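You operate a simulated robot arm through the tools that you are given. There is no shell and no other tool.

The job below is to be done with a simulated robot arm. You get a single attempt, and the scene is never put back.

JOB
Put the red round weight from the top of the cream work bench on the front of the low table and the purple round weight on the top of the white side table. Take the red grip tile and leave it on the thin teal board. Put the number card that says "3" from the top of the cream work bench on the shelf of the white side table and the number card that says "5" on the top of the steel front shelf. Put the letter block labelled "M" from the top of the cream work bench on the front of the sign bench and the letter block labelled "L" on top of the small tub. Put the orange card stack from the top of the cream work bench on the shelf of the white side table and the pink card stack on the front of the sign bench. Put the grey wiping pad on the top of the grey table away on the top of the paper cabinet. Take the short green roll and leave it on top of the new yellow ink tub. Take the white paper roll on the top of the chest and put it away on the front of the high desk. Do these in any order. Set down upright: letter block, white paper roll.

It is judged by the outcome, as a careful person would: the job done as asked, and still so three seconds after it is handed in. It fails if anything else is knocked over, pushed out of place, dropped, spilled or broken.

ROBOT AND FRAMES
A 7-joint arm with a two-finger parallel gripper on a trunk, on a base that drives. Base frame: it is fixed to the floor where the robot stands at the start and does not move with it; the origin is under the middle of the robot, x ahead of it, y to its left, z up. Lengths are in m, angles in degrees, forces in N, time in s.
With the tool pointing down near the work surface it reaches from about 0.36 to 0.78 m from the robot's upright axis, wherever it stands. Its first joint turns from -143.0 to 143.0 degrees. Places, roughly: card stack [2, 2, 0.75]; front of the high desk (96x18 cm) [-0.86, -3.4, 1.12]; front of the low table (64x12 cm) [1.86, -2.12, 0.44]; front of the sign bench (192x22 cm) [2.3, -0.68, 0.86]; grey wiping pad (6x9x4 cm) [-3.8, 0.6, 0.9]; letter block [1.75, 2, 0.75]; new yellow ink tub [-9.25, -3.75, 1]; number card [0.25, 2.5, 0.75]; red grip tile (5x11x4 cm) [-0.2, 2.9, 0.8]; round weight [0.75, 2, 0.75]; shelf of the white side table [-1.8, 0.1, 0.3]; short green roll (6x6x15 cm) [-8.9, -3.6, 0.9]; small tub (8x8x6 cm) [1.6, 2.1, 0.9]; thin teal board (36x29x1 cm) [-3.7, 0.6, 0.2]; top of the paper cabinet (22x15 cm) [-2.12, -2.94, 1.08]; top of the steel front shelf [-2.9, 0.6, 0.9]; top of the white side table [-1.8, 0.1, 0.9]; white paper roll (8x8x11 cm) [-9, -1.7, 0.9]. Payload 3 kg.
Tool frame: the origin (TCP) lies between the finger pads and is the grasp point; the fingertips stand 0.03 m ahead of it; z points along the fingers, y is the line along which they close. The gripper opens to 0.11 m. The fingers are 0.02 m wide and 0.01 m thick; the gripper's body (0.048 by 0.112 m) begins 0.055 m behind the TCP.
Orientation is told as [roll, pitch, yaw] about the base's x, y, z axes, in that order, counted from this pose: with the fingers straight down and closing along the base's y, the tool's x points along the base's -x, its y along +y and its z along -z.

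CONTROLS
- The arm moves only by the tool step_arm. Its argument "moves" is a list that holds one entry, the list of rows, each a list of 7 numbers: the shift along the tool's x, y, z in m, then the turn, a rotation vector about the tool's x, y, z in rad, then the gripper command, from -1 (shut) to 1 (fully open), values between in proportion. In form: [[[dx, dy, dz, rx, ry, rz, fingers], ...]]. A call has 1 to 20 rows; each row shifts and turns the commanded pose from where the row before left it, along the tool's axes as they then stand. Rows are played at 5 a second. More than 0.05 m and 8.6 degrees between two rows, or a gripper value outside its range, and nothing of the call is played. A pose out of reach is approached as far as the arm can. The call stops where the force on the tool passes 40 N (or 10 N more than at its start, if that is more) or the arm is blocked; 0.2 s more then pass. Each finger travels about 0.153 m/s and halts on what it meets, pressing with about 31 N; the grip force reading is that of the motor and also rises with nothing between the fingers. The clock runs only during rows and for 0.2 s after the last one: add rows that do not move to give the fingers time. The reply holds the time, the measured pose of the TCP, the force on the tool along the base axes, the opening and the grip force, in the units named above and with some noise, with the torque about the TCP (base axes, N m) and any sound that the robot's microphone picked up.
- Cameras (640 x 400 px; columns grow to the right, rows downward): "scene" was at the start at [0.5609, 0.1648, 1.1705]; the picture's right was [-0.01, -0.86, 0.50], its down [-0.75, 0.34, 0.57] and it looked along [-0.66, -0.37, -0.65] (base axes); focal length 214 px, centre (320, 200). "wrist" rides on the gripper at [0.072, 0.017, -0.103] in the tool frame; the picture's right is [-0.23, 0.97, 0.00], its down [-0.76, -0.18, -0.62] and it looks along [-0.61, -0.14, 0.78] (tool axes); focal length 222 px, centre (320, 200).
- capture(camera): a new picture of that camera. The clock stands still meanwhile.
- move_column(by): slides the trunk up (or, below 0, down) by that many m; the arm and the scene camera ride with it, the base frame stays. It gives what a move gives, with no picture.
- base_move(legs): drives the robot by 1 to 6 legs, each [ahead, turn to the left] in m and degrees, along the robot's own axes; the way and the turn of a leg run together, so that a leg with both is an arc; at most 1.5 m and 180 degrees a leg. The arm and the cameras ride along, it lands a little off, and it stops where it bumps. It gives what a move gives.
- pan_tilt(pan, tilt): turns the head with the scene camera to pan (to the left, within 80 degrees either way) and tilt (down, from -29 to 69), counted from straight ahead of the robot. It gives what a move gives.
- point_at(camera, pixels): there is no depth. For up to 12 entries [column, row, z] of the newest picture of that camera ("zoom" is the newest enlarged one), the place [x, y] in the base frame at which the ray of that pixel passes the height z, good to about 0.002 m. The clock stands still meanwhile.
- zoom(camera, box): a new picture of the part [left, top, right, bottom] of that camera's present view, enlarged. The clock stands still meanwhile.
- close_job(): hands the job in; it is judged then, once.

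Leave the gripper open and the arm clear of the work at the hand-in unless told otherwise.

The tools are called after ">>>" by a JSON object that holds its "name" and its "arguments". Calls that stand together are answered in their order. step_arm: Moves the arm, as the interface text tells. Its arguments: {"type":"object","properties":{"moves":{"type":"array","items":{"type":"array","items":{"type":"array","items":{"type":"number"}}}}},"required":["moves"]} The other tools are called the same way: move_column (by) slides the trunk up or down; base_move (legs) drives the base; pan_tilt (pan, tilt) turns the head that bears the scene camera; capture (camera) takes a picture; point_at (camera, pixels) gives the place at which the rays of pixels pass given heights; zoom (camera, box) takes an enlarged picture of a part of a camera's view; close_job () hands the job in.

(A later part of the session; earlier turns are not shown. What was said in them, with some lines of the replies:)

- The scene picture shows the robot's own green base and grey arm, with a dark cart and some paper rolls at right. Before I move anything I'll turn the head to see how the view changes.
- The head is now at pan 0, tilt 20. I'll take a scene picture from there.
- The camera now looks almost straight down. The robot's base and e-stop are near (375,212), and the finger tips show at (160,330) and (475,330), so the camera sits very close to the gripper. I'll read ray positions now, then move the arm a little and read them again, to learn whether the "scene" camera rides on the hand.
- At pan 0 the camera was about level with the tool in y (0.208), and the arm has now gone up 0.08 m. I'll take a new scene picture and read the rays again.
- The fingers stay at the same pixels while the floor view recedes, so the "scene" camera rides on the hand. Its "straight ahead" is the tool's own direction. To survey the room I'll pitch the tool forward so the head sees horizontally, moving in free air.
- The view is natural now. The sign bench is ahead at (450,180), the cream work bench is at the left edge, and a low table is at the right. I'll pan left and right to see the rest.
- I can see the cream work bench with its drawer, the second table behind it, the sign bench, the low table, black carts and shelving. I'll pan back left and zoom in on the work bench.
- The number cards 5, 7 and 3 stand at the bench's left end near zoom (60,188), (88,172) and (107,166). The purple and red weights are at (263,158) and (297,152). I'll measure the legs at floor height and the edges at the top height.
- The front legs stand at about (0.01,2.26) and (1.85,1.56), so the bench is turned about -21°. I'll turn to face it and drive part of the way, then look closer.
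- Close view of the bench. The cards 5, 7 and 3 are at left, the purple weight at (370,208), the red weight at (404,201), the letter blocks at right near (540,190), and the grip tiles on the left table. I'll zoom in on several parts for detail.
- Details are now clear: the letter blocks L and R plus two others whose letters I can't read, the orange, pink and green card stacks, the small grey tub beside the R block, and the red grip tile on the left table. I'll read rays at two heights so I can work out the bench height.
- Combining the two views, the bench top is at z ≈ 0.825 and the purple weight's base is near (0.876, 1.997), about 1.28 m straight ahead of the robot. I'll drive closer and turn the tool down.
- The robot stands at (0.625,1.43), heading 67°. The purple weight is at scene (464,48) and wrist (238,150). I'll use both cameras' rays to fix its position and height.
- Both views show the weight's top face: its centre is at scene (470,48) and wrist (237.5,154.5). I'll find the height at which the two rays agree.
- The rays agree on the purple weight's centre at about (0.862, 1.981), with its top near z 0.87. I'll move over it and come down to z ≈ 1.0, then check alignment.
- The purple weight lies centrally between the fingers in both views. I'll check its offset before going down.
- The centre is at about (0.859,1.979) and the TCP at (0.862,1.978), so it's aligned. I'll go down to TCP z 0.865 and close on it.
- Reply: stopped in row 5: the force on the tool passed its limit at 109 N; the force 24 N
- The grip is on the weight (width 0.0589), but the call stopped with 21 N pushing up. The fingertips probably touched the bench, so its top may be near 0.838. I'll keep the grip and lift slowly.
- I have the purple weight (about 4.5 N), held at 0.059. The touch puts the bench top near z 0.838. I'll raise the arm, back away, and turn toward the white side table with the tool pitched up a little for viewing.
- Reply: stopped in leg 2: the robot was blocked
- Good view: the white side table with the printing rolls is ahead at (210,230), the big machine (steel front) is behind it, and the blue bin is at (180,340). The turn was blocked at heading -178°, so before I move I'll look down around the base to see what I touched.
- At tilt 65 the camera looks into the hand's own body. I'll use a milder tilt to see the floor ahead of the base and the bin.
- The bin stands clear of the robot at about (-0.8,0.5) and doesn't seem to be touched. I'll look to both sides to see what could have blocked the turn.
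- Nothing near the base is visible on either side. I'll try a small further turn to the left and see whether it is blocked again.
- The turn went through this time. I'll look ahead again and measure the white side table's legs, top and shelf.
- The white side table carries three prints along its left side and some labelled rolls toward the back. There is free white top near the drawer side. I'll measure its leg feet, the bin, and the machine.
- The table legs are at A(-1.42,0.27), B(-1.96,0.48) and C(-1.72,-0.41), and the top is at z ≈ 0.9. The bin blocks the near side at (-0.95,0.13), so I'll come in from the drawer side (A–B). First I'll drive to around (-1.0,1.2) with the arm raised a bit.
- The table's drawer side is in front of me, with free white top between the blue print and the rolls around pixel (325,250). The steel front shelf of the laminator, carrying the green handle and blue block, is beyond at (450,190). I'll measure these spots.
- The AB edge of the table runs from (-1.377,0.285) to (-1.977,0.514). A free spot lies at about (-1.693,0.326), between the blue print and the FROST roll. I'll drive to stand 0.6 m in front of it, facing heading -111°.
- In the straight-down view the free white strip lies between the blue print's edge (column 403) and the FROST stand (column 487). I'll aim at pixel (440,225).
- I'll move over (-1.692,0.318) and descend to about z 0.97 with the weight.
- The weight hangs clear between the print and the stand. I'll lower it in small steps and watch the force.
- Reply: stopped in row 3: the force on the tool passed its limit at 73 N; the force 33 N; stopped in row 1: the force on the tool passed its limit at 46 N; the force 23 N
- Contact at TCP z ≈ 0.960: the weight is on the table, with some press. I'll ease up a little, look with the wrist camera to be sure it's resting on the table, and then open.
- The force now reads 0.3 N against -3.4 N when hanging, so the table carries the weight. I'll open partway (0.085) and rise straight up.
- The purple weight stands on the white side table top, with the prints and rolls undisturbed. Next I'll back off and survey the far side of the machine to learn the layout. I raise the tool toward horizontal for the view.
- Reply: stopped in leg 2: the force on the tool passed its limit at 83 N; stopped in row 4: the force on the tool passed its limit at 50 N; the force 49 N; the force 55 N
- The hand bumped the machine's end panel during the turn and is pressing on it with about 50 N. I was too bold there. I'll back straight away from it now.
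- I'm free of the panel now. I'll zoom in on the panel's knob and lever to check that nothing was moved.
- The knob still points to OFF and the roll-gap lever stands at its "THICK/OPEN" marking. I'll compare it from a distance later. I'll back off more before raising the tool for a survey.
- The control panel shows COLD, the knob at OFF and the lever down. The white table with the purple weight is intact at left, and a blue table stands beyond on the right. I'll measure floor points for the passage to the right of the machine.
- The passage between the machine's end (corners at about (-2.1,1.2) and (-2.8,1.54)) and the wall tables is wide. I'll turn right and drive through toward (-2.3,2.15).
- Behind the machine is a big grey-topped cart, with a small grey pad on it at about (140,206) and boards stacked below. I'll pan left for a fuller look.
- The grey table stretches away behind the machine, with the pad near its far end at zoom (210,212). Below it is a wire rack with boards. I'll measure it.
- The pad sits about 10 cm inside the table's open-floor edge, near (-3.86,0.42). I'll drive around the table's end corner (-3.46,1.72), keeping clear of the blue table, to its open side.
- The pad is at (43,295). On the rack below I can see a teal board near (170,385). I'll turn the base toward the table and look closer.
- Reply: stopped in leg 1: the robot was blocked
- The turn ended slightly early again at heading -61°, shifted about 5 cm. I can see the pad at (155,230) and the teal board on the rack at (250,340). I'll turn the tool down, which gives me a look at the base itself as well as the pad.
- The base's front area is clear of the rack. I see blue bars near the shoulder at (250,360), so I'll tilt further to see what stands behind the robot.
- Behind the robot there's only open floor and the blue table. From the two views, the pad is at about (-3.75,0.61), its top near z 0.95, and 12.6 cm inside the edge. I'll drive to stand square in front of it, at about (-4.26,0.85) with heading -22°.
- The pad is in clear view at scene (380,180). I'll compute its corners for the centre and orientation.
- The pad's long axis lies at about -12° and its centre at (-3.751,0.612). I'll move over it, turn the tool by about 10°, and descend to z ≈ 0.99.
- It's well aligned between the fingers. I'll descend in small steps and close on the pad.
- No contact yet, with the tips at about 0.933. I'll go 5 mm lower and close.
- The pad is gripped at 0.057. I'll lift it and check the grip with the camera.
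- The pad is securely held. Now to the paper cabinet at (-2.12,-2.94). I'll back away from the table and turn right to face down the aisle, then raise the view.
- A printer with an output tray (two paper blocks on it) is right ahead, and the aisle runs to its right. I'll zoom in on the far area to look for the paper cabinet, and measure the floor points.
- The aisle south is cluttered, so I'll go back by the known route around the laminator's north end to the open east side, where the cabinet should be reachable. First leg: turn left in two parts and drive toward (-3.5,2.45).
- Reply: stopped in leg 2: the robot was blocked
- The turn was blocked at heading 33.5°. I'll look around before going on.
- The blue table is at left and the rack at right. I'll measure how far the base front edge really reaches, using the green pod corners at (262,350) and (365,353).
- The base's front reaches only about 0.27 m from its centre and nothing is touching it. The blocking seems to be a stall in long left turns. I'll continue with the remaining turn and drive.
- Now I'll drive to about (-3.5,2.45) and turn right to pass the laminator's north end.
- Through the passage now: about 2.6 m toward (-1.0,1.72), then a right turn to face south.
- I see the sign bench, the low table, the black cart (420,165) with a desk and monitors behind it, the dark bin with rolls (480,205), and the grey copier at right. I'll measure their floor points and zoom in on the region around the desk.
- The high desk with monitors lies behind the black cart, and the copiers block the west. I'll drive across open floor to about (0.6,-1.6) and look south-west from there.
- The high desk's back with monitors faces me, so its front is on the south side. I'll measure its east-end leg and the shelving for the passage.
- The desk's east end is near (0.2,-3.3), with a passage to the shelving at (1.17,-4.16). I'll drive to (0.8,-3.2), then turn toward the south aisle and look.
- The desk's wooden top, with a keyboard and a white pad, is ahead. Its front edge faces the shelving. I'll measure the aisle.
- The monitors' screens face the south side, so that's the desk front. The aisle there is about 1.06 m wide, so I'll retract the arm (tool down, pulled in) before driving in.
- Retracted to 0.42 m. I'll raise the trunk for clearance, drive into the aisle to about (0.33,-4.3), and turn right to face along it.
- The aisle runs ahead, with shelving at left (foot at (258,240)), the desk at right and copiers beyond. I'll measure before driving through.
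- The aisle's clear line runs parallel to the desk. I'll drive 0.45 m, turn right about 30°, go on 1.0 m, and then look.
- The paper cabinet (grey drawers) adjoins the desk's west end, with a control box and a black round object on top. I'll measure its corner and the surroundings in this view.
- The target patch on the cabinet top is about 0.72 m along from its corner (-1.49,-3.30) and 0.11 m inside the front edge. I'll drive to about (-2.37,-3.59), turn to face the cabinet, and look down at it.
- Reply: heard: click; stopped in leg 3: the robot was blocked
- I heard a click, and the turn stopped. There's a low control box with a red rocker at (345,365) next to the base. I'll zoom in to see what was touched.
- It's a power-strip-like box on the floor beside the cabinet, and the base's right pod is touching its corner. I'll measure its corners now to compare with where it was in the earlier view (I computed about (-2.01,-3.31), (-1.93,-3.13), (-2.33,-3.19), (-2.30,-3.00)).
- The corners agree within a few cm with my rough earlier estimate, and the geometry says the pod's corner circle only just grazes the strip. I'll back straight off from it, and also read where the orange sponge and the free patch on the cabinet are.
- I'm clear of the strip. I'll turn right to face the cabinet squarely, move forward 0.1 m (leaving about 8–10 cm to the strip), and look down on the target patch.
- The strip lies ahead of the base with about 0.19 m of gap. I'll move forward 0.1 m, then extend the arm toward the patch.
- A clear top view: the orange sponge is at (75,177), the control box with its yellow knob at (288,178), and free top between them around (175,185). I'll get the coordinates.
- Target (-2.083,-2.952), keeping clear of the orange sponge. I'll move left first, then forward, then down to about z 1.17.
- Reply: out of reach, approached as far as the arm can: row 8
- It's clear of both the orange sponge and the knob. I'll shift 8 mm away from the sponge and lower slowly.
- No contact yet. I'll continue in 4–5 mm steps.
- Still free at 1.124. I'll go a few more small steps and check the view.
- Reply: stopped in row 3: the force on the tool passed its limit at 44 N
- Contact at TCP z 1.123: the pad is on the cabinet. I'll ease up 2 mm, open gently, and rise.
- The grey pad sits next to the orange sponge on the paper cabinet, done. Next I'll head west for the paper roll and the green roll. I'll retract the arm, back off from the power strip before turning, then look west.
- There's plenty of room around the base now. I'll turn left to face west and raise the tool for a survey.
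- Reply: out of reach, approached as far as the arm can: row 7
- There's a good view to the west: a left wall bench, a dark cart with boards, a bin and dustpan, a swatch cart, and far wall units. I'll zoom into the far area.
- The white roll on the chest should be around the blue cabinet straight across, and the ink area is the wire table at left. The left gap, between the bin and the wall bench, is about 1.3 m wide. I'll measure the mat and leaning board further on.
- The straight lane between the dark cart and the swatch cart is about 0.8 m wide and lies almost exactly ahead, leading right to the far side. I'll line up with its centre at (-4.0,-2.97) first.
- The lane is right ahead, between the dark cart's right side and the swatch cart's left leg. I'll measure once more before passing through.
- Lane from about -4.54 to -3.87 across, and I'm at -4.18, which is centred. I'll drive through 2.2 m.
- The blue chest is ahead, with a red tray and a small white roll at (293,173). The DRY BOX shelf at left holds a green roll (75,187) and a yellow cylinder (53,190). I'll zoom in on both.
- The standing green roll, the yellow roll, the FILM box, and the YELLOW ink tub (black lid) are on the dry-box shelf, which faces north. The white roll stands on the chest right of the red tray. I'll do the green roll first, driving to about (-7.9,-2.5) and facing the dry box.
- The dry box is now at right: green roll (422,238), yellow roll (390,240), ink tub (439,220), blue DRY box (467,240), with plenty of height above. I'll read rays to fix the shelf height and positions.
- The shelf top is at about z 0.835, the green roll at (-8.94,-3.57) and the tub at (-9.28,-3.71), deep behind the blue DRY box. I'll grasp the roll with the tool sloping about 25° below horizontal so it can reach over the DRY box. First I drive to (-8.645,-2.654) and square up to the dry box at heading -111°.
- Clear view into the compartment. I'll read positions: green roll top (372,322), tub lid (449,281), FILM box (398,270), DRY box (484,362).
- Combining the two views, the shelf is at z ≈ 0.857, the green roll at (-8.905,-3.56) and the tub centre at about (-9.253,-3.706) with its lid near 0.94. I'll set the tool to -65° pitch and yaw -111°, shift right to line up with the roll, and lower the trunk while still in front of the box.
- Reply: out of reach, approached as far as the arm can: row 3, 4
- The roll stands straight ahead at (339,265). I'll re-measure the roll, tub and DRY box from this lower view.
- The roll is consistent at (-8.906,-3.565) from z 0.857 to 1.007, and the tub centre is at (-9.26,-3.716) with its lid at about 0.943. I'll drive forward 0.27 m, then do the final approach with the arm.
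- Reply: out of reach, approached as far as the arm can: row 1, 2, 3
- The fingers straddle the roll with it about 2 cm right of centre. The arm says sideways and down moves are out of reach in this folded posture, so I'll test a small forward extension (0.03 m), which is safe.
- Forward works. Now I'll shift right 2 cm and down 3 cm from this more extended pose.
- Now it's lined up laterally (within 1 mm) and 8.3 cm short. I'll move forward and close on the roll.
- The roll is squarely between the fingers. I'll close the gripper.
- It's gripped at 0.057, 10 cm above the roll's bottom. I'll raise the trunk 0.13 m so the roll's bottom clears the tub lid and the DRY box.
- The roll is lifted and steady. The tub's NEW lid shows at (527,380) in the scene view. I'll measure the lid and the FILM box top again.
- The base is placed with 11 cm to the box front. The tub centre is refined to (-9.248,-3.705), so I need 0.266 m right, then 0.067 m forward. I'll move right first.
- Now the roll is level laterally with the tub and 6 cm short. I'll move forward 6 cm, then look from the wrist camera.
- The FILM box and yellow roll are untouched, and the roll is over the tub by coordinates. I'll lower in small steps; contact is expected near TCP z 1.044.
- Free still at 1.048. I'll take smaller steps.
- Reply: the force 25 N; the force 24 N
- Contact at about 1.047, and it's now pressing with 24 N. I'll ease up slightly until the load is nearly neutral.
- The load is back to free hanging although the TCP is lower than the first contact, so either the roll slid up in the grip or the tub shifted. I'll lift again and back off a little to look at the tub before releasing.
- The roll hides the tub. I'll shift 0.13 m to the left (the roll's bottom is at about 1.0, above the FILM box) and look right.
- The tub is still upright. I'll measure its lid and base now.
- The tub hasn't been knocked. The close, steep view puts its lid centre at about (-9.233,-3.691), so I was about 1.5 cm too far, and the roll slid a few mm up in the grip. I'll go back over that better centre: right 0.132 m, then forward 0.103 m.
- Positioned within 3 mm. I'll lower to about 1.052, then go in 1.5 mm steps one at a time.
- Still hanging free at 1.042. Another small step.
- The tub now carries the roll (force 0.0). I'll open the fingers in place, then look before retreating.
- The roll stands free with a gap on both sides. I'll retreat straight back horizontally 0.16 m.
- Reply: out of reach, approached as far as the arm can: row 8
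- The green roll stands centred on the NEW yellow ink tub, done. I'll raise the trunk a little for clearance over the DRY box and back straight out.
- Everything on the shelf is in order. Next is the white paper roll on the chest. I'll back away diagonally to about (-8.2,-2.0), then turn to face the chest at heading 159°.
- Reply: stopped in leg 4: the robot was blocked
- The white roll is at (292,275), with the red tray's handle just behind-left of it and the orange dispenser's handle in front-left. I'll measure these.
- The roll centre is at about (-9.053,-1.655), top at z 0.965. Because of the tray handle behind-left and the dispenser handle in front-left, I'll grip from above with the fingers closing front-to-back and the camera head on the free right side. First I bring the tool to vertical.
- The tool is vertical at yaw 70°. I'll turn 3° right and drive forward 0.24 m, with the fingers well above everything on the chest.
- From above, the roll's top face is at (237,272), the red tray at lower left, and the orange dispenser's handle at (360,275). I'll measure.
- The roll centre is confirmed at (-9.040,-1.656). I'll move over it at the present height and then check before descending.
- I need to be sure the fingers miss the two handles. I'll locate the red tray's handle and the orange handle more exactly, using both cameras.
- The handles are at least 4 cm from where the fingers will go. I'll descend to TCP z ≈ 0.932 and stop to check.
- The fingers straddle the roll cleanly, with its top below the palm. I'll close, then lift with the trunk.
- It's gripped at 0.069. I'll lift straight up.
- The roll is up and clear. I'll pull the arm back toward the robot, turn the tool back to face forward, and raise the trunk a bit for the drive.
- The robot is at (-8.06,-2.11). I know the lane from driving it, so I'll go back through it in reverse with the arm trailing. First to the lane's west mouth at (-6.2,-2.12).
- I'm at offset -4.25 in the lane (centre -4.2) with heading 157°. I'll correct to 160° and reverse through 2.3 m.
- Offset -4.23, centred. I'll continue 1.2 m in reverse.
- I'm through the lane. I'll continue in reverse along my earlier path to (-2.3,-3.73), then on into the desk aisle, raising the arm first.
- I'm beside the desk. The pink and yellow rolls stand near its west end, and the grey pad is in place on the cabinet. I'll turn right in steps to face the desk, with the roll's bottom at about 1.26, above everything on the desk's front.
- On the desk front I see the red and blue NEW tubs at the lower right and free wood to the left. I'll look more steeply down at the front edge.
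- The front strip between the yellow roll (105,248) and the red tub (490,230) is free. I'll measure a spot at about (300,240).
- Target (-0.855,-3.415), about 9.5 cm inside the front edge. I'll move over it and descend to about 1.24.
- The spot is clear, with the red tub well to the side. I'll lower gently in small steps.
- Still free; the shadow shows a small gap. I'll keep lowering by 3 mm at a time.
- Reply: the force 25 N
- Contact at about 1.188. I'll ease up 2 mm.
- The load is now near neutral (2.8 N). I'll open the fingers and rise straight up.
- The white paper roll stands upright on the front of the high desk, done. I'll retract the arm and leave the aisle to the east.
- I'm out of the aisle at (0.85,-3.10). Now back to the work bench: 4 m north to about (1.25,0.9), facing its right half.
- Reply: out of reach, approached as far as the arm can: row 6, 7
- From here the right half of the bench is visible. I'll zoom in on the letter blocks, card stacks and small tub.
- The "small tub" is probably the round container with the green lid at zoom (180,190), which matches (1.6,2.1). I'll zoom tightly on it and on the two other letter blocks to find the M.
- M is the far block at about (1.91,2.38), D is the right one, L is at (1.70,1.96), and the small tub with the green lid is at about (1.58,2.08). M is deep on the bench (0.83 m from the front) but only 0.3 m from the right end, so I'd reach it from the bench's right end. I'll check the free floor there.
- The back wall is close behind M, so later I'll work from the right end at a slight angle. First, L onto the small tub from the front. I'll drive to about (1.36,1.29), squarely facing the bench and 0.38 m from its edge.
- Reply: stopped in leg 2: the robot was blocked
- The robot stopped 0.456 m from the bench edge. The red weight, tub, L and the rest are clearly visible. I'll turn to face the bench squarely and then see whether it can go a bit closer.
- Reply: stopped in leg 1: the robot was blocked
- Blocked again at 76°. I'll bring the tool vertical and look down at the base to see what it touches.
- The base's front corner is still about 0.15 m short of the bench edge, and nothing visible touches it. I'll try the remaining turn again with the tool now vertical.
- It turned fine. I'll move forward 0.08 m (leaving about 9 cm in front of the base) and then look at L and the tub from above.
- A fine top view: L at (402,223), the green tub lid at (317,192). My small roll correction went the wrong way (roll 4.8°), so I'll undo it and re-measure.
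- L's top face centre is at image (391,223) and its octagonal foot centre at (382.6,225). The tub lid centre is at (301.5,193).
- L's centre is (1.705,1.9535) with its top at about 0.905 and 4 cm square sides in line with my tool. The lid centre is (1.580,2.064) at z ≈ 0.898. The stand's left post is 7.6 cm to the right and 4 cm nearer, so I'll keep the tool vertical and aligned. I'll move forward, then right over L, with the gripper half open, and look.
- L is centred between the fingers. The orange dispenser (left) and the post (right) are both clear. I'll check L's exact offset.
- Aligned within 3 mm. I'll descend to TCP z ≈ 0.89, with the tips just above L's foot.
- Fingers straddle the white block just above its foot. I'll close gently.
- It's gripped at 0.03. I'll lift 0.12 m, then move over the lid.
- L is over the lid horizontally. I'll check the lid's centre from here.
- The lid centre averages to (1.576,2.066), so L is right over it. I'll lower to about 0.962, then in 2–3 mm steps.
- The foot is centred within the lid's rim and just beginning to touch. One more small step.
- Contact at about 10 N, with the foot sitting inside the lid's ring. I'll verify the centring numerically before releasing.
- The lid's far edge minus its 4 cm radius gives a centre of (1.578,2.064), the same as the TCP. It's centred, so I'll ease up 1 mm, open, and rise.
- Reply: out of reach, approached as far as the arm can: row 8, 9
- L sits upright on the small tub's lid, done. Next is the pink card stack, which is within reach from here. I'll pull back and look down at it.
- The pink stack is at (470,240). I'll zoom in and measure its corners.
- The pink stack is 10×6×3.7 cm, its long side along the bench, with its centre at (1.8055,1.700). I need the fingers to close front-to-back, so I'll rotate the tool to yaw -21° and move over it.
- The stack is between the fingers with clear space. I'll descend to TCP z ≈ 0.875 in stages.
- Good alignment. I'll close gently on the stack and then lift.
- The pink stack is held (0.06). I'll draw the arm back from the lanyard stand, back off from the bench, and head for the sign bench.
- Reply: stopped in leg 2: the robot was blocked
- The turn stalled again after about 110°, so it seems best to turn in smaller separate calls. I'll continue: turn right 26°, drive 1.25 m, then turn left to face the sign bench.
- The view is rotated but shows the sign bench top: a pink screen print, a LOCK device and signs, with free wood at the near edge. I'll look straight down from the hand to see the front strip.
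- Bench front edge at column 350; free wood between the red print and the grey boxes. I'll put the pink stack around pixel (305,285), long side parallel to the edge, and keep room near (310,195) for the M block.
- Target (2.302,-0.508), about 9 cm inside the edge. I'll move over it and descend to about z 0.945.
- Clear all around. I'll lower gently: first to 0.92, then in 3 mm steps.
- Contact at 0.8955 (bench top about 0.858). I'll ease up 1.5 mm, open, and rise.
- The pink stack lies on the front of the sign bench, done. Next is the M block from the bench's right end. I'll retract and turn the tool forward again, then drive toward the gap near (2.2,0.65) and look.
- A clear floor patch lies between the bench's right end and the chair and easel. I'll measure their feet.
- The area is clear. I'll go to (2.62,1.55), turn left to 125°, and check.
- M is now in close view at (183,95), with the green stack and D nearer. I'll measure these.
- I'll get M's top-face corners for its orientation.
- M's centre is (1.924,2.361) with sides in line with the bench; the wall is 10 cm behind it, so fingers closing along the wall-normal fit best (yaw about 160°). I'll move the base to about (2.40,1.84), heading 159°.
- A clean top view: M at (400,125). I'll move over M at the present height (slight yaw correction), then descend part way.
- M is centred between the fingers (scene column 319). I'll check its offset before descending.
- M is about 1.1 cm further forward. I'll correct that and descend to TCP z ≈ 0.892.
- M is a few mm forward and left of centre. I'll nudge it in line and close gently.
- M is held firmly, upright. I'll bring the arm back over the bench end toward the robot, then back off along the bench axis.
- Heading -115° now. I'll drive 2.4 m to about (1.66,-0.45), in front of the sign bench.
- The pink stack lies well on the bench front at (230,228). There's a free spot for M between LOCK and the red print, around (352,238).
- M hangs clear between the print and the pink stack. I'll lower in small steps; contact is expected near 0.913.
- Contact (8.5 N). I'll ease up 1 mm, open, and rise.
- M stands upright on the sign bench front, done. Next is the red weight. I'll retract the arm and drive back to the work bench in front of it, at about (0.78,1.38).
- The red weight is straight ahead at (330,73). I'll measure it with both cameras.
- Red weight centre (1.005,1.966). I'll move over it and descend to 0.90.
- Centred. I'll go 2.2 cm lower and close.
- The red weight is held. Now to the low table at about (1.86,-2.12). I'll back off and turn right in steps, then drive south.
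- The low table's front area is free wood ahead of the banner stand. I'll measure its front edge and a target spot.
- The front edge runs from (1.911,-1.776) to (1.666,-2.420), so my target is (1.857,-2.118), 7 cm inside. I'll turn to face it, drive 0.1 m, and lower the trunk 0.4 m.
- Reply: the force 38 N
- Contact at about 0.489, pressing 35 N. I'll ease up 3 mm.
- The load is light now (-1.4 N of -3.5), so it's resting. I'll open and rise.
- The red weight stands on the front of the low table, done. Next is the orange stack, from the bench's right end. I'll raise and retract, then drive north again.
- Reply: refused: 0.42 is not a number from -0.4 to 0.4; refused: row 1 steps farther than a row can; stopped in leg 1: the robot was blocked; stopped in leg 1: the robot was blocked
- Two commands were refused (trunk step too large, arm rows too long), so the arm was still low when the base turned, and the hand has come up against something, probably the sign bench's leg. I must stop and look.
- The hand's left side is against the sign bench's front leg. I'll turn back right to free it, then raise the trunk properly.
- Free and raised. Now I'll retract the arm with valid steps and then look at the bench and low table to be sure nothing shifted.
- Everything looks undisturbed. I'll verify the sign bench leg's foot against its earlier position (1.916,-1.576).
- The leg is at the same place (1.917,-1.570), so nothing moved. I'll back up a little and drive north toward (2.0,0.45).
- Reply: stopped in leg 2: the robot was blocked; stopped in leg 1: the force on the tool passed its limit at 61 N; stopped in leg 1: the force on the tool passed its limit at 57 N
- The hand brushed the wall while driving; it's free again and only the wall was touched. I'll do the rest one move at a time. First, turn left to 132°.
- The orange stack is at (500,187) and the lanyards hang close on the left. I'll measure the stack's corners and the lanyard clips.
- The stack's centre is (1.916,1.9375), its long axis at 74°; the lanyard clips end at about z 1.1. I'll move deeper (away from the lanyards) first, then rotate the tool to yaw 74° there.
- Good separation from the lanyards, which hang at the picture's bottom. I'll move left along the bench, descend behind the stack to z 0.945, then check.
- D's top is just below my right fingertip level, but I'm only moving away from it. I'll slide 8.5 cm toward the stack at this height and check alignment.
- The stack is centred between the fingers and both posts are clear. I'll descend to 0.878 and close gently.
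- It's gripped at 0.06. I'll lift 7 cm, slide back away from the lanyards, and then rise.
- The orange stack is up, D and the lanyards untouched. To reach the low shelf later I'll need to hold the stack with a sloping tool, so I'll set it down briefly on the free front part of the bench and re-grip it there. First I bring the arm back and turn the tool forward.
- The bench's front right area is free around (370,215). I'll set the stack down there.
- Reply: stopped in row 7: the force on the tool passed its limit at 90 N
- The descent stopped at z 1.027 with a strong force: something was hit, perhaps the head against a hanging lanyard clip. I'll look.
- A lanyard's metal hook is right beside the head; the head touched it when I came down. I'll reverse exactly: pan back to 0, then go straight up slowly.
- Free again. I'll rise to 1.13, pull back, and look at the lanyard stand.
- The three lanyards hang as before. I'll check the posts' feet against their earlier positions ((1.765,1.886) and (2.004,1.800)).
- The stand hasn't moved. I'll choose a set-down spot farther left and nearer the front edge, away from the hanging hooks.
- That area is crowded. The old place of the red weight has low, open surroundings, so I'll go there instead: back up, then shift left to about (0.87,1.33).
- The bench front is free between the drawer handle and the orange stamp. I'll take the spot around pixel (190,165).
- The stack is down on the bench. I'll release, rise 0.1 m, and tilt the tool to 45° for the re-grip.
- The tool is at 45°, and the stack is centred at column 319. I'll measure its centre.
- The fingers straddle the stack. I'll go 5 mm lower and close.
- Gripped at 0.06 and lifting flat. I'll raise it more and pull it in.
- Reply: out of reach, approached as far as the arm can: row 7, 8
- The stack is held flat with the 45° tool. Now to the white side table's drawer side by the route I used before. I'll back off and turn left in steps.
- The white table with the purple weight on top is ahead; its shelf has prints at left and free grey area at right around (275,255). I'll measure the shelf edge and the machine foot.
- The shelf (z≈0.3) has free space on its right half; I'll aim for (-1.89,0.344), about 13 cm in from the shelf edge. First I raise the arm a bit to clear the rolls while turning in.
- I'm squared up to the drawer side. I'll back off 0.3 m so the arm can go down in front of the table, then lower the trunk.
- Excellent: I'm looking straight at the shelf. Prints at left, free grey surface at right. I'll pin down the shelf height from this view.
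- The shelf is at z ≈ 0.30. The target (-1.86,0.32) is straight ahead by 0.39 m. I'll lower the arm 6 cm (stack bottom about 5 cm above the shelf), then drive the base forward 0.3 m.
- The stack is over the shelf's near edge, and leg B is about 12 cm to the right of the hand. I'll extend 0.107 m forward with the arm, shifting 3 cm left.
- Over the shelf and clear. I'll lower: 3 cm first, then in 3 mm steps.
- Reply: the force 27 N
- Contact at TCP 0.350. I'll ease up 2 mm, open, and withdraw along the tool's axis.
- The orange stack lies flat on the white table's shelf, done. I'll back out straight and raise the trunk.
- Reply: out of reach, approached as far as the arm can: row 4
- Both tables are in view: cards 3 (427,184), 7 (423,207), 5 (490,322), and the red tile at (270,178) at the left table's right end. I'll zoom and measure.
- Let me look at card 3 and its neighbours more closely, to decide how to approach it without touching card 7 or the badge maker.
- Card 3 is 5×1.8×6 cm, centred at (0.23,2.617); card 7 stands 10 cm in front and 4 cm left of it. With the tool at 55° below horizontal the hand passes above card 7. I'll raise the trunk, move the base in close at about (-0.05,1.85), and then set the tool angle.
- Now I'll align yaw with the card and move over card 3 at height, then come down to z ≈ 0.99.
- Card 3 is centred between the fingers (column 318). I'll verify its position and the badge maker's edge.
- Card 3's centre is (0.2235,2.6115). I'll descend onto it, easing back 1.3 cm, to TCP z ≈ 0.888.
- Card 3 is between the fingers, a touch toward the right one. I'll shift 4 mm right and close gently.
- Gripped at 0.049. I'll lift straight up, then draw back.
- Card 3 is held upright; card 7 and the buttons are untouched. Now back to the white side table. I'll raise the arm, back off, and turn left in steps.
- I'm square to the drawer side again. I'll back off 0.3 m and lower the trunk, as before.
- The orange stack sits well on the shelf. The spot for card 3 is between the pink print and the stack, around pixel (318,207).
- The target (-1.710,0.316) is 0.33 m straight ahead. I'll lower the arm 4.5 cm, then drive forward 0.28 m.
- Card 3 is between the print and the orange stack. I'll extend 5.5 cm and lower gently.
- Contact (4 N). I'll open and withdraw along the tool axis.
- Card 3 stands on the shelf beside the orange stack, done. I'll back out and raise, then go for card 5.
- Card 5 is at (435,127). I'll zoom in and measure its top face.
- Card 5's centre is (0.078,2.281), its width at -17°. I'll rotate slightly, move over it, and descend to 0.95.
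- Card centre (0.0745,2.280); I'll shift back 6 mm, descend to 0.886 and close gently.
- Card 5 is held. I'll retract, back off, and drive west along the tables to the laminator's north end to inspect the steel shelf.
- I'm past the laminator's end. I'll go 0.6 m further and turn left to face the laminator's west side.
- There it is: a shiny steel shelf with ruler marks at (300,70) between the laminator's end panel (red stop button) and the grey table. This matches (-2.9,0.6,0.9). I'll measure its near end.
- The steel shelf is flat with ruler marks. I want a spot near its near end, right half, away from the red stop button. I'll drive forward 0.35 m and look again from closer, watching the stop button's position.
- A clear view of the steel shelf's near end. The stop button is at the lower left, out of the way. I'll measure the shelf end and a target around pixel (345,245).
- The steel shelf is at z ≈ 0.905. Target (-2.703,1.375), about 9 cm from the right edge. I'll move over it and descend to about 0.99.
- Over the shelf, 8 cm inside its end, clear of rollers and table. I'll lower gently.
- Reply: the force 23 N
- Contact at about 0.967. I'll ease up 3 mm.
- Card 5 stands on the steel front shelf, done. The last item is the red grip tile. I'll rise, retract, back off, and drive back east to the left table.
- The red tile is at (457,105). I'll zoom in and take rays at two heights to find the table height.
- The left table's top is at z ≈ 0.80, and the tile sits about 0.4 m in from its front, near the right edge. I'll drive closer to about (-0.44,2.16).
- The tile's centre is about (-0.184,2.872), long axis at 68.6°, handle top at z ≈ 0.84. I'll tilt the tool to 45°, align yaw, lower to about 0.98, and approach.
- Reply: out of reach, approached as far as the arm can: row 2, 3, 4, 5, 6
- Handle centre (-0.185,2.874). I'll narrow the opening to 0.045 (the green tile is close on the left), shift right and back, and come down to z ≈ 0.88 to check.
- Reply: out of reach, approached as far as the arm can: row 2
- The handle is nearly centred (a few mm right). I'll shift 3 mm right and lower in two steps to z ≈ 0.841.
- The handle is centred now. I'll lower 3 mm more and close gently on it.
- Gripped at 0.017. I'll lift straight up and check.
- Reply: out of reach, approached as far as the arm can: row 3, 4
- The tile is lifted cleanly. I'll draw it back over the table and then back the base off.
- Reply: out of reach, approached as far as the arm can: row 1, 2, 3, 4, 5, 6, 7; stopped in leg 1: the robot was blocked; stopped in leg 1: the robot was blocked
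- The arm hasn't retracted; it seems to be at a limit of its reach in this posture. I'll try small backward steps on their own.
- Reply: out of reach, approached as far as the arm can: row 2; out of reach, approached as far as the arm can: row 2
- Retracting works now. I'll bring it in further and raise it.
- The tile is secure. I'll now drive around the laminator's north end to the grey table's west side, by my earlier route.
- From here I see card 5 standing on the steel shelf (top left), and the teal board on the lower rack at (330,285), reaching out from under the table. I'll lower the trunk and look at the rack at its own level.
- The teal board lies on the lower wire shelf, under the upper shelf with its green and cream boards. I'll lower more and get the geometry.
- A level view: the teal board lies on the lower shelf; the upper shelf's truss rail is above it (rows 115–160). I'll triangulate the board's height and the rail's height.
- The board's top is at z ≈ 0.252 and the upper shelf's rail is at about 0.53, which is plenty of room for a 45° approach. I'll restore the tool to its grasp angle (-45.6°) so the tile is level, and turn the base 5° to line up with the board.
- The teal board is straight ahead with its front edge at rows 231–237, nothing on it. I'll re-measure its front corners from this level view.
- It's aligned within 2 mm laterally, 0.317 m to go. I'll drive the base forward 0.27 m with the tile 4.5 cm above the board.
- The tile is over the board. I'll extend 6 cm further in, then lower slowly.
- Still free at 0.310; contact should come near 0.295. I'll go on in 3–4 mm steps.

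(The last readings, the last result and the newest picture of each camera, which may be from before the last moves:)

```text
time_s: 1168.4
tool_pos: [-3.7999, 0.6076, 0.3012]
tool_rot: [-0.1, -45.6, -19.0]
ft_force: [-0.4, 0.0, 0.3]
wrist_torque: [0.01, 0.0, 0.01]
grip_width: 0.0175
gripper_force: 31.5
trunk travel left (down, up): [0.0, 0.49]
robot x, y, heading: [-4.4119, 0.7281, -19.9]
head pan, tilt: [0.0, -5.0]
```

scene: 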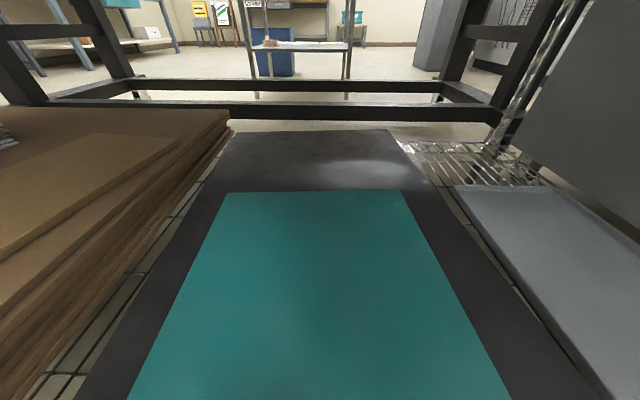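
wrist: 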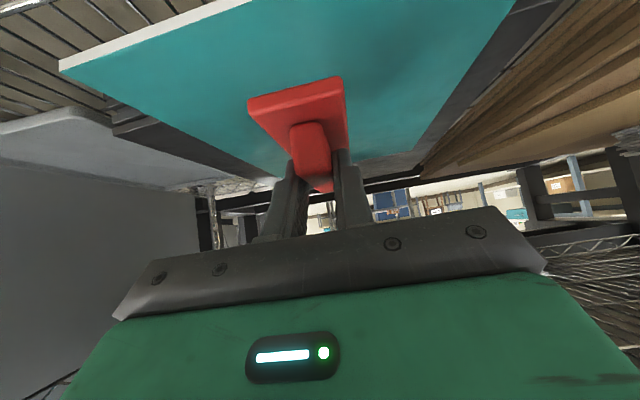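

>>> {"name": "step_arm", "arguments": {"moves": [[[0.0014, 0, 0.0014, 0, 0, 0, -1], [0, 0, 0, 0, 0, 0, -1]]]}}

>>> {"name": "capture", "arguments": {"camera": "wrist"}}

```text
time_s: 1169.0
tool_pos: [-3.7985, 0.6075, 0.2989]
tool_rot: [-0.1, -45.6, -19.0]
ft_force: [-0.4, 0.2, -0.5]
wrist_torque: [0.01, 0.03, -0.01]
grip_width: 0.0177
gripper_force: 30.0
trunk travel left (down, up): [0.0, 0.49]
robot x, y, heading: [-4.4117, 0.7274, -19.5]
head pan, tilt: [0.0, -5.0]
```

```text
taken
```

wrist: 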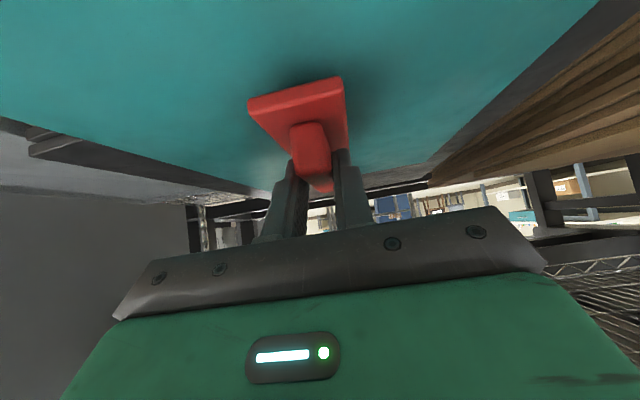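

The shadow closes in; it's almost touching. A few more 2 mm steps.

>>> {"name": "step_arm", "arguments": {"moves": [[[0.0014, 0, 0.0014, 0, 0, 0, -1], [0, 0, 0, 0, 0, 0, -1]]]}}

>>> {"name": "step_arm", "arguments": {"moves": [[[0.0014, 0, 0.0014, 0, 0, 0, -1], [0, 0, 0, 0, 0, 0, -1]]]}}

```text
time_s: 1169.6
tool_pos: [-3.7992, 0.6083, 0.2972]
tool_rot: [-0.1, -45.5, -18.9]
ft_force: [0.9, -0.3, -1.6]
wrist_torque: [0.0, 0.01, -0.04]
grip_width: 0.0175
gripper_force: 31.0
trunk travel left (down, up): [0.0, 0.49]
robot x, y, heading: [-4.4144, 0.7307, -19.8]
head pan, tilt: [0.0, -5.0]
```

```text
time_s: 1170.2
tool_pos: [-3.7994, 0.6071, 0.2955]
tool_rot: [-0.1, -45.6, -18.9]
ft_force: [-0.9, 0.4, -0.2]
wrist_torque: [0.0, 0.01, -0.02]
grip_width: 0.0176
gripper_force: 31.4
trunk travel left (down, up): [0.0, 0.49]
robot x, y, heading: [-4.4131, 0.7281, -19.5]
head pan, tilt: [0.0, -5.0]
```

>>> {"name": "step_arm", "arguments": {"moves": [[[0.0014, 0, 0.0014, 0, 0, 0, -1], [0, 0, 0, 0, 0, 0, -1]]]}}

>>> {"name": "step_arm", "arguments": {"moves": [[[0.0014, 0, 0.0014, 0, 0, 0, -1], [0, 0, 0, 0, 0, 0, -1]]]}}

```text
time_s: 1170.8
tool_pos: [-3.7988, 0.6068, 0.2945]
tool_rot: [-0.1, -45.6, -19.1]
ft_force: [0.2, -0.1, -1.1]
wrist_torque: [0.0, 0.01, 0.0]
grip_width: 0.0173
gripper_force: 31.1
trunk travel left (down, up): [0.0, 0.49]
robot x, y, heading: [-4.411, 0.7268, -19.8]
head pan, tilt: [0.0, -5.0]
```

```text
time_s: 1171.4
tool_pos: [-3.8003, 0.6072, 0.2921]
tool_rot: [-0.2, -45.6, -18.9]
ft_force: [0.7, -0.1, -0.6]
wrist_torque: [0.01, -0.02, -0.01]
grip_width: 0.0176
gripper_force: 31.2
trunk travel left (down, up): [0.0, 0.49]
robot x, y, heading: [-4.411, 0.7304, -19.7]
head pan, tilt: [0.0, -5.0]
```

>>> {"name": "step_arm", "arguments": {"moves": [[[0.0014, 0, 0.0014, 0, 0, 0, -1], [0, 0, 0, 0, 0, 0, -1]]]}}

>>> {"name": "zoom", "arguments": {"camera": "wrist", "box": [200, 50, 400, 210]}}

```text
time_s: 1172.0
tool_pos: [-3.7994, 0.6081, 0.2906]
tool_rot: [-0.1, -45.5, -19.0]
ft_force: [-0.2, -0.7, -0.6]
wrist_torque: [-0.01, -0.01, 0.01]
grip_width: 0.0175
gripper_force: 30.8
trunk travel left (down, up): [0.0, 0.49]
robot x, y, heading: [-4.4139, 0.728, -19.8]
head pan, tilt: [0.0, -5.0]
```

```text
2.50 times, centred on (300, 130) of wrist
```

zoom: 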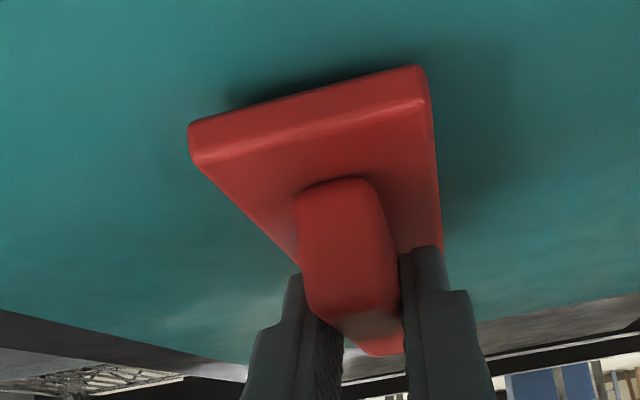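

A small gap remains under the tile. I'll continue by 2–3 mm.

>>> {"name": "step_arm", "arguments": {"moves": [[[0.0021, 0, 0.0021, 0, 0, 0, -1], [0, 0, 0, 0, 0, 0, -1]]]}}

>>> {"name": "step_arm", "arguments": {"moves": [[[0.0018, 0, 0.0018, 0, 0, 0, -1], [0, 0, 0, 0, 0, 0, -1]]]}}

```text
time_s: 1172.6
tool_pos: [-3.7979, 0.6076, 0.2873]
tool_rot: [-0.1, -45.6, -19.1]
ft_force: [0.4, -0.3, -1.8]
wrist_torque: [0.03, 0.02, 0.0]
grip_width: 0.0177
gripper_force: 30.8
trunk travel left (down, up): [0.0, 0.49]
robot x, y, heading: [-4.4152, 0.728, -19.6]
head pan, tilt: [0.0, -5.0]
```

```text
time_s: 1173.2
tool_pos: [-3.7999, 0.6064, 0.2846]
tool_rot: [0.0, -45.6, -18.9]
ft_force: [0.0, -0.6, -0.4]
wrist_torque: [-0.02, -0.05, -0.03]
grip_width: 0.0177
gripper_force: 31.2
trunk travel left (down, up): [0.0, 0.49]
robot x, y, heading: [-4.4148, 0.7254, -19.7]
head pan, tilt: [0.0, -5.0]
```

>>> {"name": "step_arm", "arguments": {"moves": [[[0.0021, 0, 0.0021, 0, 0, 0, -1], [0, 0, 0, 0, 0, 0, -1]]]}}

>>> {"name": "step_arm", "arguments": {"moves": [[[0.0018, 0, 0.0018, 0, 0, 0, -1], [0, 0, 0, 0, 0, 0, -1]]]}}

```text
time_s: 1173.8
tool_pos: [-3.7996, 0.6063, 0.2833]
tool_rot: [-0.1, -45.8, -19.0]
ft_force: [2.6, 0.8, 23.0]
wrist_torque: [-0.04, -0.2, 0.0]
grip_width: 0.0176
gripper_force: 31.0
trunk travel left (down, up): [0.0, 0.49]
robot x, y, heading: [-4.4126, 0.7249, -19.9]
head pan, tilt: [0.0, -5.0]
```

```text
time_s: 1174.4
tool_pos: [-3.7999, 0.6073, 0.2806]
tool_rot: [0.0, -45.8, -19.0]
ft_force: [3.4, 4.7, 22.1]
wrist_torque: [0.03, -0.19, -0.01]
grip_width: 0.0173
gripper_force: 30.5
trunk travel left (down, up): [0.0, 0.49]
robot x, y, heading: [-4.4161, 0.7297, -19.9]
head pan, tilt: [0.0, -5.0]
```

Contact at about 0.284, pressing 22 N. I'll ease up 2 mm.

>>> {"name": "step_arm", "arguments": {"moves": [[[-0.0018, 0, -0.0018, 0, 0, 0, -1], [0, 0, 0, 0, 0, 0, -1]]]}}

```text
time_s: 1175.0
tool_pos: [-3.802, 0.606, 0.281]
tool_rot: [-0.2, -45.3, -18.9]
ft_force: [0.7, -0.5, -1.4]
wrist_torque: [-0.01, 0.04, 0.01]
grip_width: 0.0175
gripper_force: 31.4
trunk travel left (down, up): [0.0, 0.49]
robot x, y, heading: [-4.4156, 0.729, -19.5]
head pan, tilt: [0.0, -5.0]
```

>>> {"name": "step_arm", "arguments": {"moves": [[[0.0007, 0, 0.0007, 0, 0, 0, -1], [0, 0, 0, 0, 0, 0, -0.45], [0, 0, 0, 0, 0, 0, -0.2], [0, 0, 0, 0, 0, 0, -0.1], [0, 0, -0.02, 0, 0, 0, -0.1], [0, 0, -0.03, 0, 0, 0, -0.1], [0.014, 0, -0.0143, 0, 0, 0, -0.1], [0.021, 0, -0.0214, 0, 0, 0, -0.1], [0, 0, 0, 0, 0, 0, -0.1]]]}}

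>>> {"name": "pan_tilt", "arguments": {"pan": 0, "tilt": 15}}

>>> {"name": "capture", "arguments": {"camera": "scene"}}

>>> {"name": "capture", "arguments": {"camera": "wrist"}}

```text
time_s: 1177.0
tool_pos: [-3.8805, 0.6358, 0.3159]
tool_rot: [0.0, -45.6, -18.9]
ft_force: [0.4, 0.0, -0.4]
wrist_torque: [0.02, 0.02, -0.02]
grip_width: 0.0494
gripper_force: 0.1
trunk travel left (down, up): [0.0, 0.49]
robot x, y, heading: [-4.4147, 0.728, -19.8]
head pan, tilt: [0.0, -5.0]
```

```text
time_s: 1177.8
tool_pos: [-3.8804, 0.6368, 0.3154]
tool_rot: [-0.1, -45.6, -19.0]
ft_force: [0.2, -0.4, -1.2]
wrist_torque: [0.01, 0.0, -0.01]
grip_width: 0.0498
gripper_force: 0.2
trunk travel left (down, up): [0.0, 0.49]
robot x, y, heading: [-4.4124, 0.7251, -19.7]
head pan, tilt: [0.0, 15.0]
```

```text
taken
```

scene: 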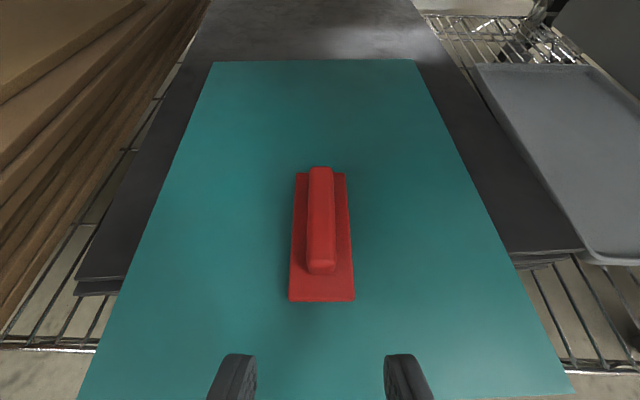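

```text
taken
```

wrist: 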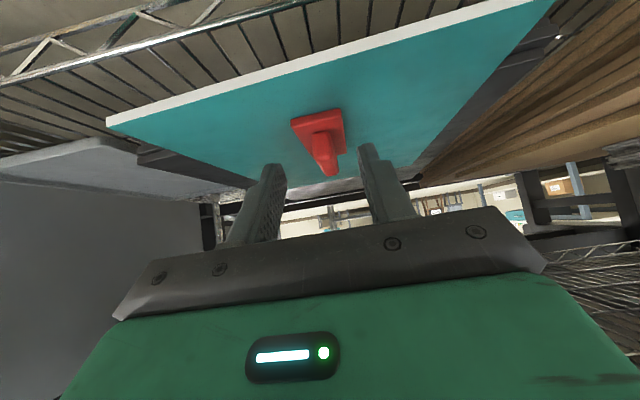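

The red tile lies flat on the teal board: all twelve moves are done. I'll back straight out, raise the trunk, and then make a check of the laminator's lever and panel that I brushed early on.

>>> {"name": "base_move", "arguments": {"legs": [[-0.4, 0]]}}

>>> {"name": "move_column", "arguments": {"by": 0.4}}

>>> {"name": "move_column", "arguments": {"by": 0.09}}

>>> {"name": "step_arm", "arguments": {"moves": [[[-0.0285, 0, -0.0281, 0, 0, 0, 1], [-0.0285, 0, -0.0281, 0, 0, 0, 1], [-0.0285, 0, -0.0281, 0, 0, 0, 1], [-0.0285, 0, -0.0281, 0, 0, 0, 1], [-0.0285, 0, -0.0281, 0, 0, 0, 1], [-0.0285, 0, -0.0281, 0, 0, 0, 1], [-0.0285, 0, -0.0281, 0, 0, 0, 1], [-0.0285, 0, -0.0281, 0, 0, 0, 1], [0, 0, 0, 0, 0, 0, 1]]]}}

```text
time_s: 1180.3
tool_pos: [-4.2456, 0.7679, 0.3157]
tool_rot: [-0.2, -45.7, -18.9]
ft_force: [0.4, 0.8, 0.0]
wrist_torque: [-0.01, 0.0, -0.03]
grip_width: 0.0492
gripper_force: 0.1
trunk travel left (down, up): [0.0, 0.49]
robot x, y, heading: [-4.781, 0.8595, -19.7]
head pan, tilt: [0.0, 15.0]
```

```text
time_s: 1184.1
tool_pos: [-4.2458, 0.7681, 0.7158]
tool_rot: [-0.1, -45.5, -18.8]
ft_force: [0.8, -1.3, 0.0]
wrist_torque: [0.01, 0.02, 0.04]
grip_width: 0.0494
gripper_force: 0.0
trunk travel left (down, up): [-0.4, 0.09]
robot x, y, heading: [-4.7787, 0.8637, -19.6]
head pan, tilt: [0.0, 15.0]
```

```text
time_s: 1185.4
tool_pos: [-4.244, 0.7676, 0.805]
tool_rot: [-0.2, -45.6, -18.9]
ft_force: [0.0, -0.1, 0.1]
wrist_torque: [-0.01, -0.02, 0.0]
grip_width: 0.0494
gripper_force: 0.0
trunk travel left (down, up): [-0.49, 0.0]
robot x, y, heading: [-4.7763, 0.8587, -19.6]
head pan, tilt: [0.0, 15.0]
```

```text
time_s: 1187.4
tool_pos: [-4.2288, 0.755, 1.0759]
tool_rot: [-0.3, -45.4, -18.9]
ft_force: [0.4, -0.2, 1.1]
wrist_torque: [0.0, -0.02, 0.04]
grip_width: 0.1101
gripper_force: 0.1
out of reach, approached as far as the arm can: row 4, 5, 6, 7
trunk travel left (down, up): [-0.49, 0.0]
robot x, y, heading: [-4.7777, 0.8606, -19.7]
head pan, tilt: [0.0, 15.0]
```

>>> {"name": "base_move", "arguments": {"legs": [[0, 36]]}}

>>> {"name": "base_move", "arguments": {"legs": [[0, 35], [1.0, 0], [1.0, 0]]}}

>>> {"name": "base_move", "arguments": {"legs": [[0, -45]]}}

>>> {"name": "base_move", "arguments": {"legs": [[0, -23], [1.25, 0], [1.25, 0]]}}

```text
time_s: 1189.6
tool_pos: [-4.2806, 1.1108, 1.0751]
tool_rot: [-0.2, -45.6, 18.6]
ft_force: [-0.6, 0.3, 0.4]
wrist_torque: [0.0, -0.02, 0.01]
grip_width: 0.1099
gripper_force: 0.1
trunk travel left (down, up): [-0.49, 0.0]
robot x, y, heading: [-4.7654, 0.8339, 17.8]
head pan, tilt: [0.0, 15.0]
```

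```text
time_s: 1201.2
tool_pos: [-3.3078, 2.9144, 1.0768]
tool_rot: [-0.2, -45.4, 53.9]
ft_force: [0.2, 0.0, 0.1]
wrist_torque: [-0.02, 0.0, 0.01]
grip_width: 0.1098
gripper_force: 0.1
trunk travel left (down, up): [-0.49, 0.0]
robot x, y, heading: [-3.5506, 2.4048, 52.8]
head pan, tilt: [0.0, 15.0]
```

```text
time_s: 1203.7
tool_pos: [-3.0159, 2.5953, 1.0778]
tool_rot: [-0.2, -45.3, 9.1]
ft_force: [0.2, -0.1, 0.3]
wrist_torque: [0.01, 0.04, 0.01]
grip_width: 0.11
gripper_force: 0.1
trunk travel left (down, up): [-0.49, 0.0]
robot x, y, heading: [-3.5563, 2.4355, 8.6]
head pan, tilt: [0.0, 15.0]
```

```text
time_s: 1205.8
tool_pos: [-2.9891, 2.3629, 1.0794]
tool_rot: [-0.5, -44.8, -14.6]
ft_force: [-0.3, 0.2, -0.1]
wrist_torque: [0.04, -0.02, 0.01]
grip_width: 0.1099
gripper_force: 0.0
trunk travel left (down, up): [-0.49, 0.0]
robot x, y, heading: [-3.539, 2.4543, -15.5]
head pan, tilt: [0.0, 15.0]
stopped in leg 2: the robot was blocked; the commanded pose is now the measured one
```

>>> {"name": "base_move", "arguments": {"legs": [[1.25, 0]]}}

```text
time_s: 1212.0
tool_pos: [-1.8042, 2.0423, 1.0777]
tool_rot: [-0.6, -44.8, -14.0]
ft_force: [0.1, -0.7, 0.1]
wrist_torque: [-0.01, 0.01, -0.02]
grip_width: 0.11
gripper_force: 0.2
trunk travel left (down, up): [-0.49, 0.0]
robot x, y, heading: [-2.3582, 2.1241, -14.9]
head pan, tilt: [0.0, 15.0]
```

>>> {"name": "base_move", "arguments": {"legs": [[0, -6], [1.0, 0], [1.0, 0]]}}

>>> {"name": "base_move", "arguments": {"legs": [[0.95, 0]]}}

>>> {"name": "base_move", "arguments": {"legs": [[0, -49]]}}

>>> {"name": "base_move", "arguments": {"legs": [[0, -49]]}}

>>> {"name": "base_move", "arguments": {"legs": [[0, -49]]}}

```text
time_s: 1222.4
tool_pos: [0.0378, 1.2673, 1.0795]
tool_rot: [-0.6, -44.8, -19.8]
ft_force: [0.3, 0.0, 0.6]
wrist_torque: [0.01, 0.02, 0.01]
grip_width: 0.1102
gripper_force: 0.1
trunk travel left (down, up): [-0.49, 0.0]
robot x, y, heading: [-0.5033, 1.409, -20.9]
head pan, tilt: [0.0, 15.0]
```

```text
time_s: 1227.4
tool_pos: [0.9261, 0.9363, 1.0783]
tool_rot: [-0.6, -44.7, -19.5]
ft_force: [0.3, -0.2, -0.1]
wrist_torque: [0.0, -0.02, 0.01]
grip_width: 0.1099
gripper_force: 0.0
trunk travel left (down, up): [-0.49, 0.0]
robot x, y, heading: [0.3815, 1.0772, -20.8]
head pan, tilt: [0.0, 15.0]
```

```text
time_s: 1230.2
tool_pos: [0.6336, 0.57, 1.0815]
tool_rot: [-0.7, -44.0, -69.1]
ft_force: [-1.2, 0.1, 0.0]
wrist_torque: [0.0, -0.03, 0.01]
grip_width: 0.1099
gripper_force: 0.0
trunk travel left (down, up): [-0.49, 0.0]
robot x, y, heading: [0.4165, 1.0823, -69.6]
head pan, tilt: [0.0, 15.0]
stopped in leg 1: the robot was blocked; the commanded pose is now the measured one
```

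```text
time_s: 1232.9
tool_pos: [0.1744, 0.582, 1.0815]
tool_rot: [-0.7, -43.8, -117.8]
ft_force: [-0.4, 0.1, -0.2]
wrist_torque: [0.0, 0.02, -0.03]
grip_width: 0.1101
gripper_force: 0.0
trunk travel left (down, up): [-0.49, 0.0]
robot x, y, heading: [0.4486, 1.0734, -118.3]
head pan, tilt: [0.0, 15.0]
```

```text
time_s: 1235.5
tool_pos: [-0.099, 0.9543, 1.0801]
tool_rot: [-0.6, -43.8, -166.5]
ft_force: [0.0, -0.4, 0.9]
wrist_torque: [-0.02, 0.01, -0.01]
grip_width: 0.1098
gripper_force: 0.1
trunk travel left (down, up): [-0.49, 0.0]
robot x, y, heading: [0.4532, 1.0376, -166.8]
head pan, tilt: [0.0, 15.0]
```

I'm at nearly the same viewpoint as in my early picture. I'll take the picture and zoom on the laminator's end panel.

>>> {"name": "pan_tilt", "arguments": {"pan": 0, "tilt": -14.5}}

>>> {"name": "capture", "arguments": {"camera": "scene"}}

>>> {"name": "zoom", "arguments": {"camera": "scene", "box": [370, 30, 490, 220]}}

```text
time_s: 1236.5
tool_pos: [-0.0991, 0.9532, 1.0825]
tool_rot: [-0.8, -43.7, -166.6]
ft_force: [-0.1, 0.9, -0.5]
wrist_torque: [-0.04, -0.05, 0.02]
grip_width: 0.1098
gripper_force: 0.2
trunk travel left (down, up): [-0.49, 0.0]
robot x, y, heading: [0.453, 1.0392, -166.5]
head pan, tilt: [0.0, -14.5]
```

```text
taken
```

scene: 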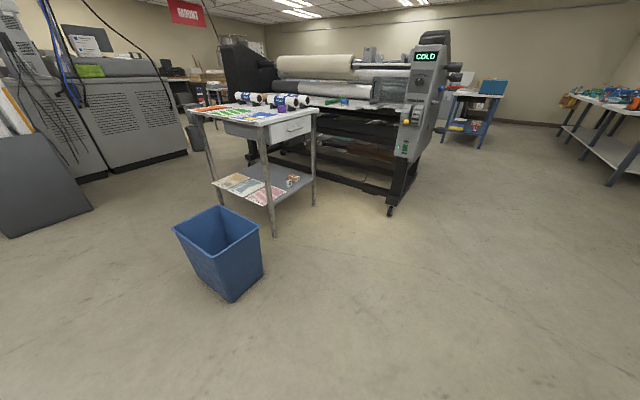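

```text
2.11 times, centred on (430, 125) of scene
```

zoom: 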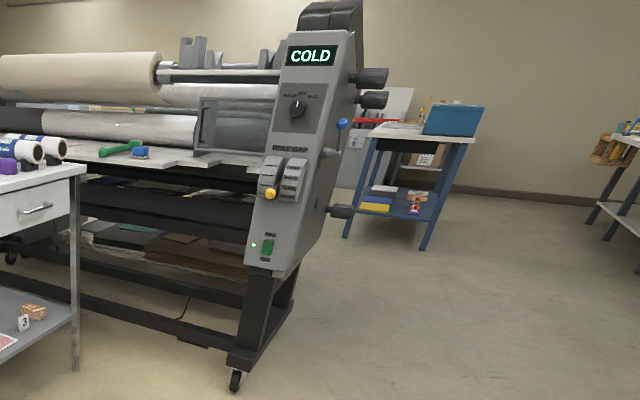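

The panel shows COLD with the knob at OFF. The lever ball is at about 0.8 m height, well below where the hand had touched, so it couldn't have been hit. The white table's shelf shows the orange stack and card 3, and the purple weight stands on top. All twelve items are placed, the gripper is open and the arm is clear, so I'm handing the job in.

>>> {"name": "close_job", "arguments": {}}

```text
The job is handed in.
```

I handed the job in with all twelve items placed where you asked. I haven't been told the verdict.

| Item | Where it is now |
|---|---|
| Purple round weight | Top of the white side table |
| Red round weight | Front of the low table |
| Red grip tile | Flat on the thin teal board |
| Number card "3" | Shelf of the white side table |
| Number card "5" | Near (north) end of the steel shelf with ruler marks, on the laminator's west side |
| Letter block "M" | Upright, front of the sign bench |
| Letter block "L" | Upright, on the small tub's green lid |
| Orange card stack | Shelf of the white side table |
| Pink card stack | Front of the sign bench |
| Grey wiping pad | Top of the paper cabinet, beside the orange sponge |
| Short green roll | Standing on the new yellow ink tub |
| White paper roll | Upright, front of the high desk |

**Steel front shelf:** The laminator also has a light grey shelf on its east side. I chose the west one because it matches the position you gave for the steel front shelf.

I bumped a few things along the way:
- **Laminator panel:** the hand hit the end panel hard during an early turn. The knob still reads OFF and the display still reads COLD. The hand was well above the roll-gap lever, but I had no close picture from before to compare it with.
- **Power strip by the paper cabinet:** the base touched it and I heard a click. My rough before-and-after positions differ by up to several centimetres, which is about my measuring error, so I can't rule out a small nudge. The ink and ready displays nearby were still lit afterwards.
- **Sign bench leg:** the hand came up against it once. Its position measured the same before and after.
- **Lanyard stand:** the camera head hit one of the hanging hooks. The stand's feet measured within a centimetre of where they were, and the lanyards hang as before.
- **Wall at the bench's right end:** the hand pressed against it briefly. Nothing else was touched there.

At hand-in the gripper was open and the robot stood in open floor.
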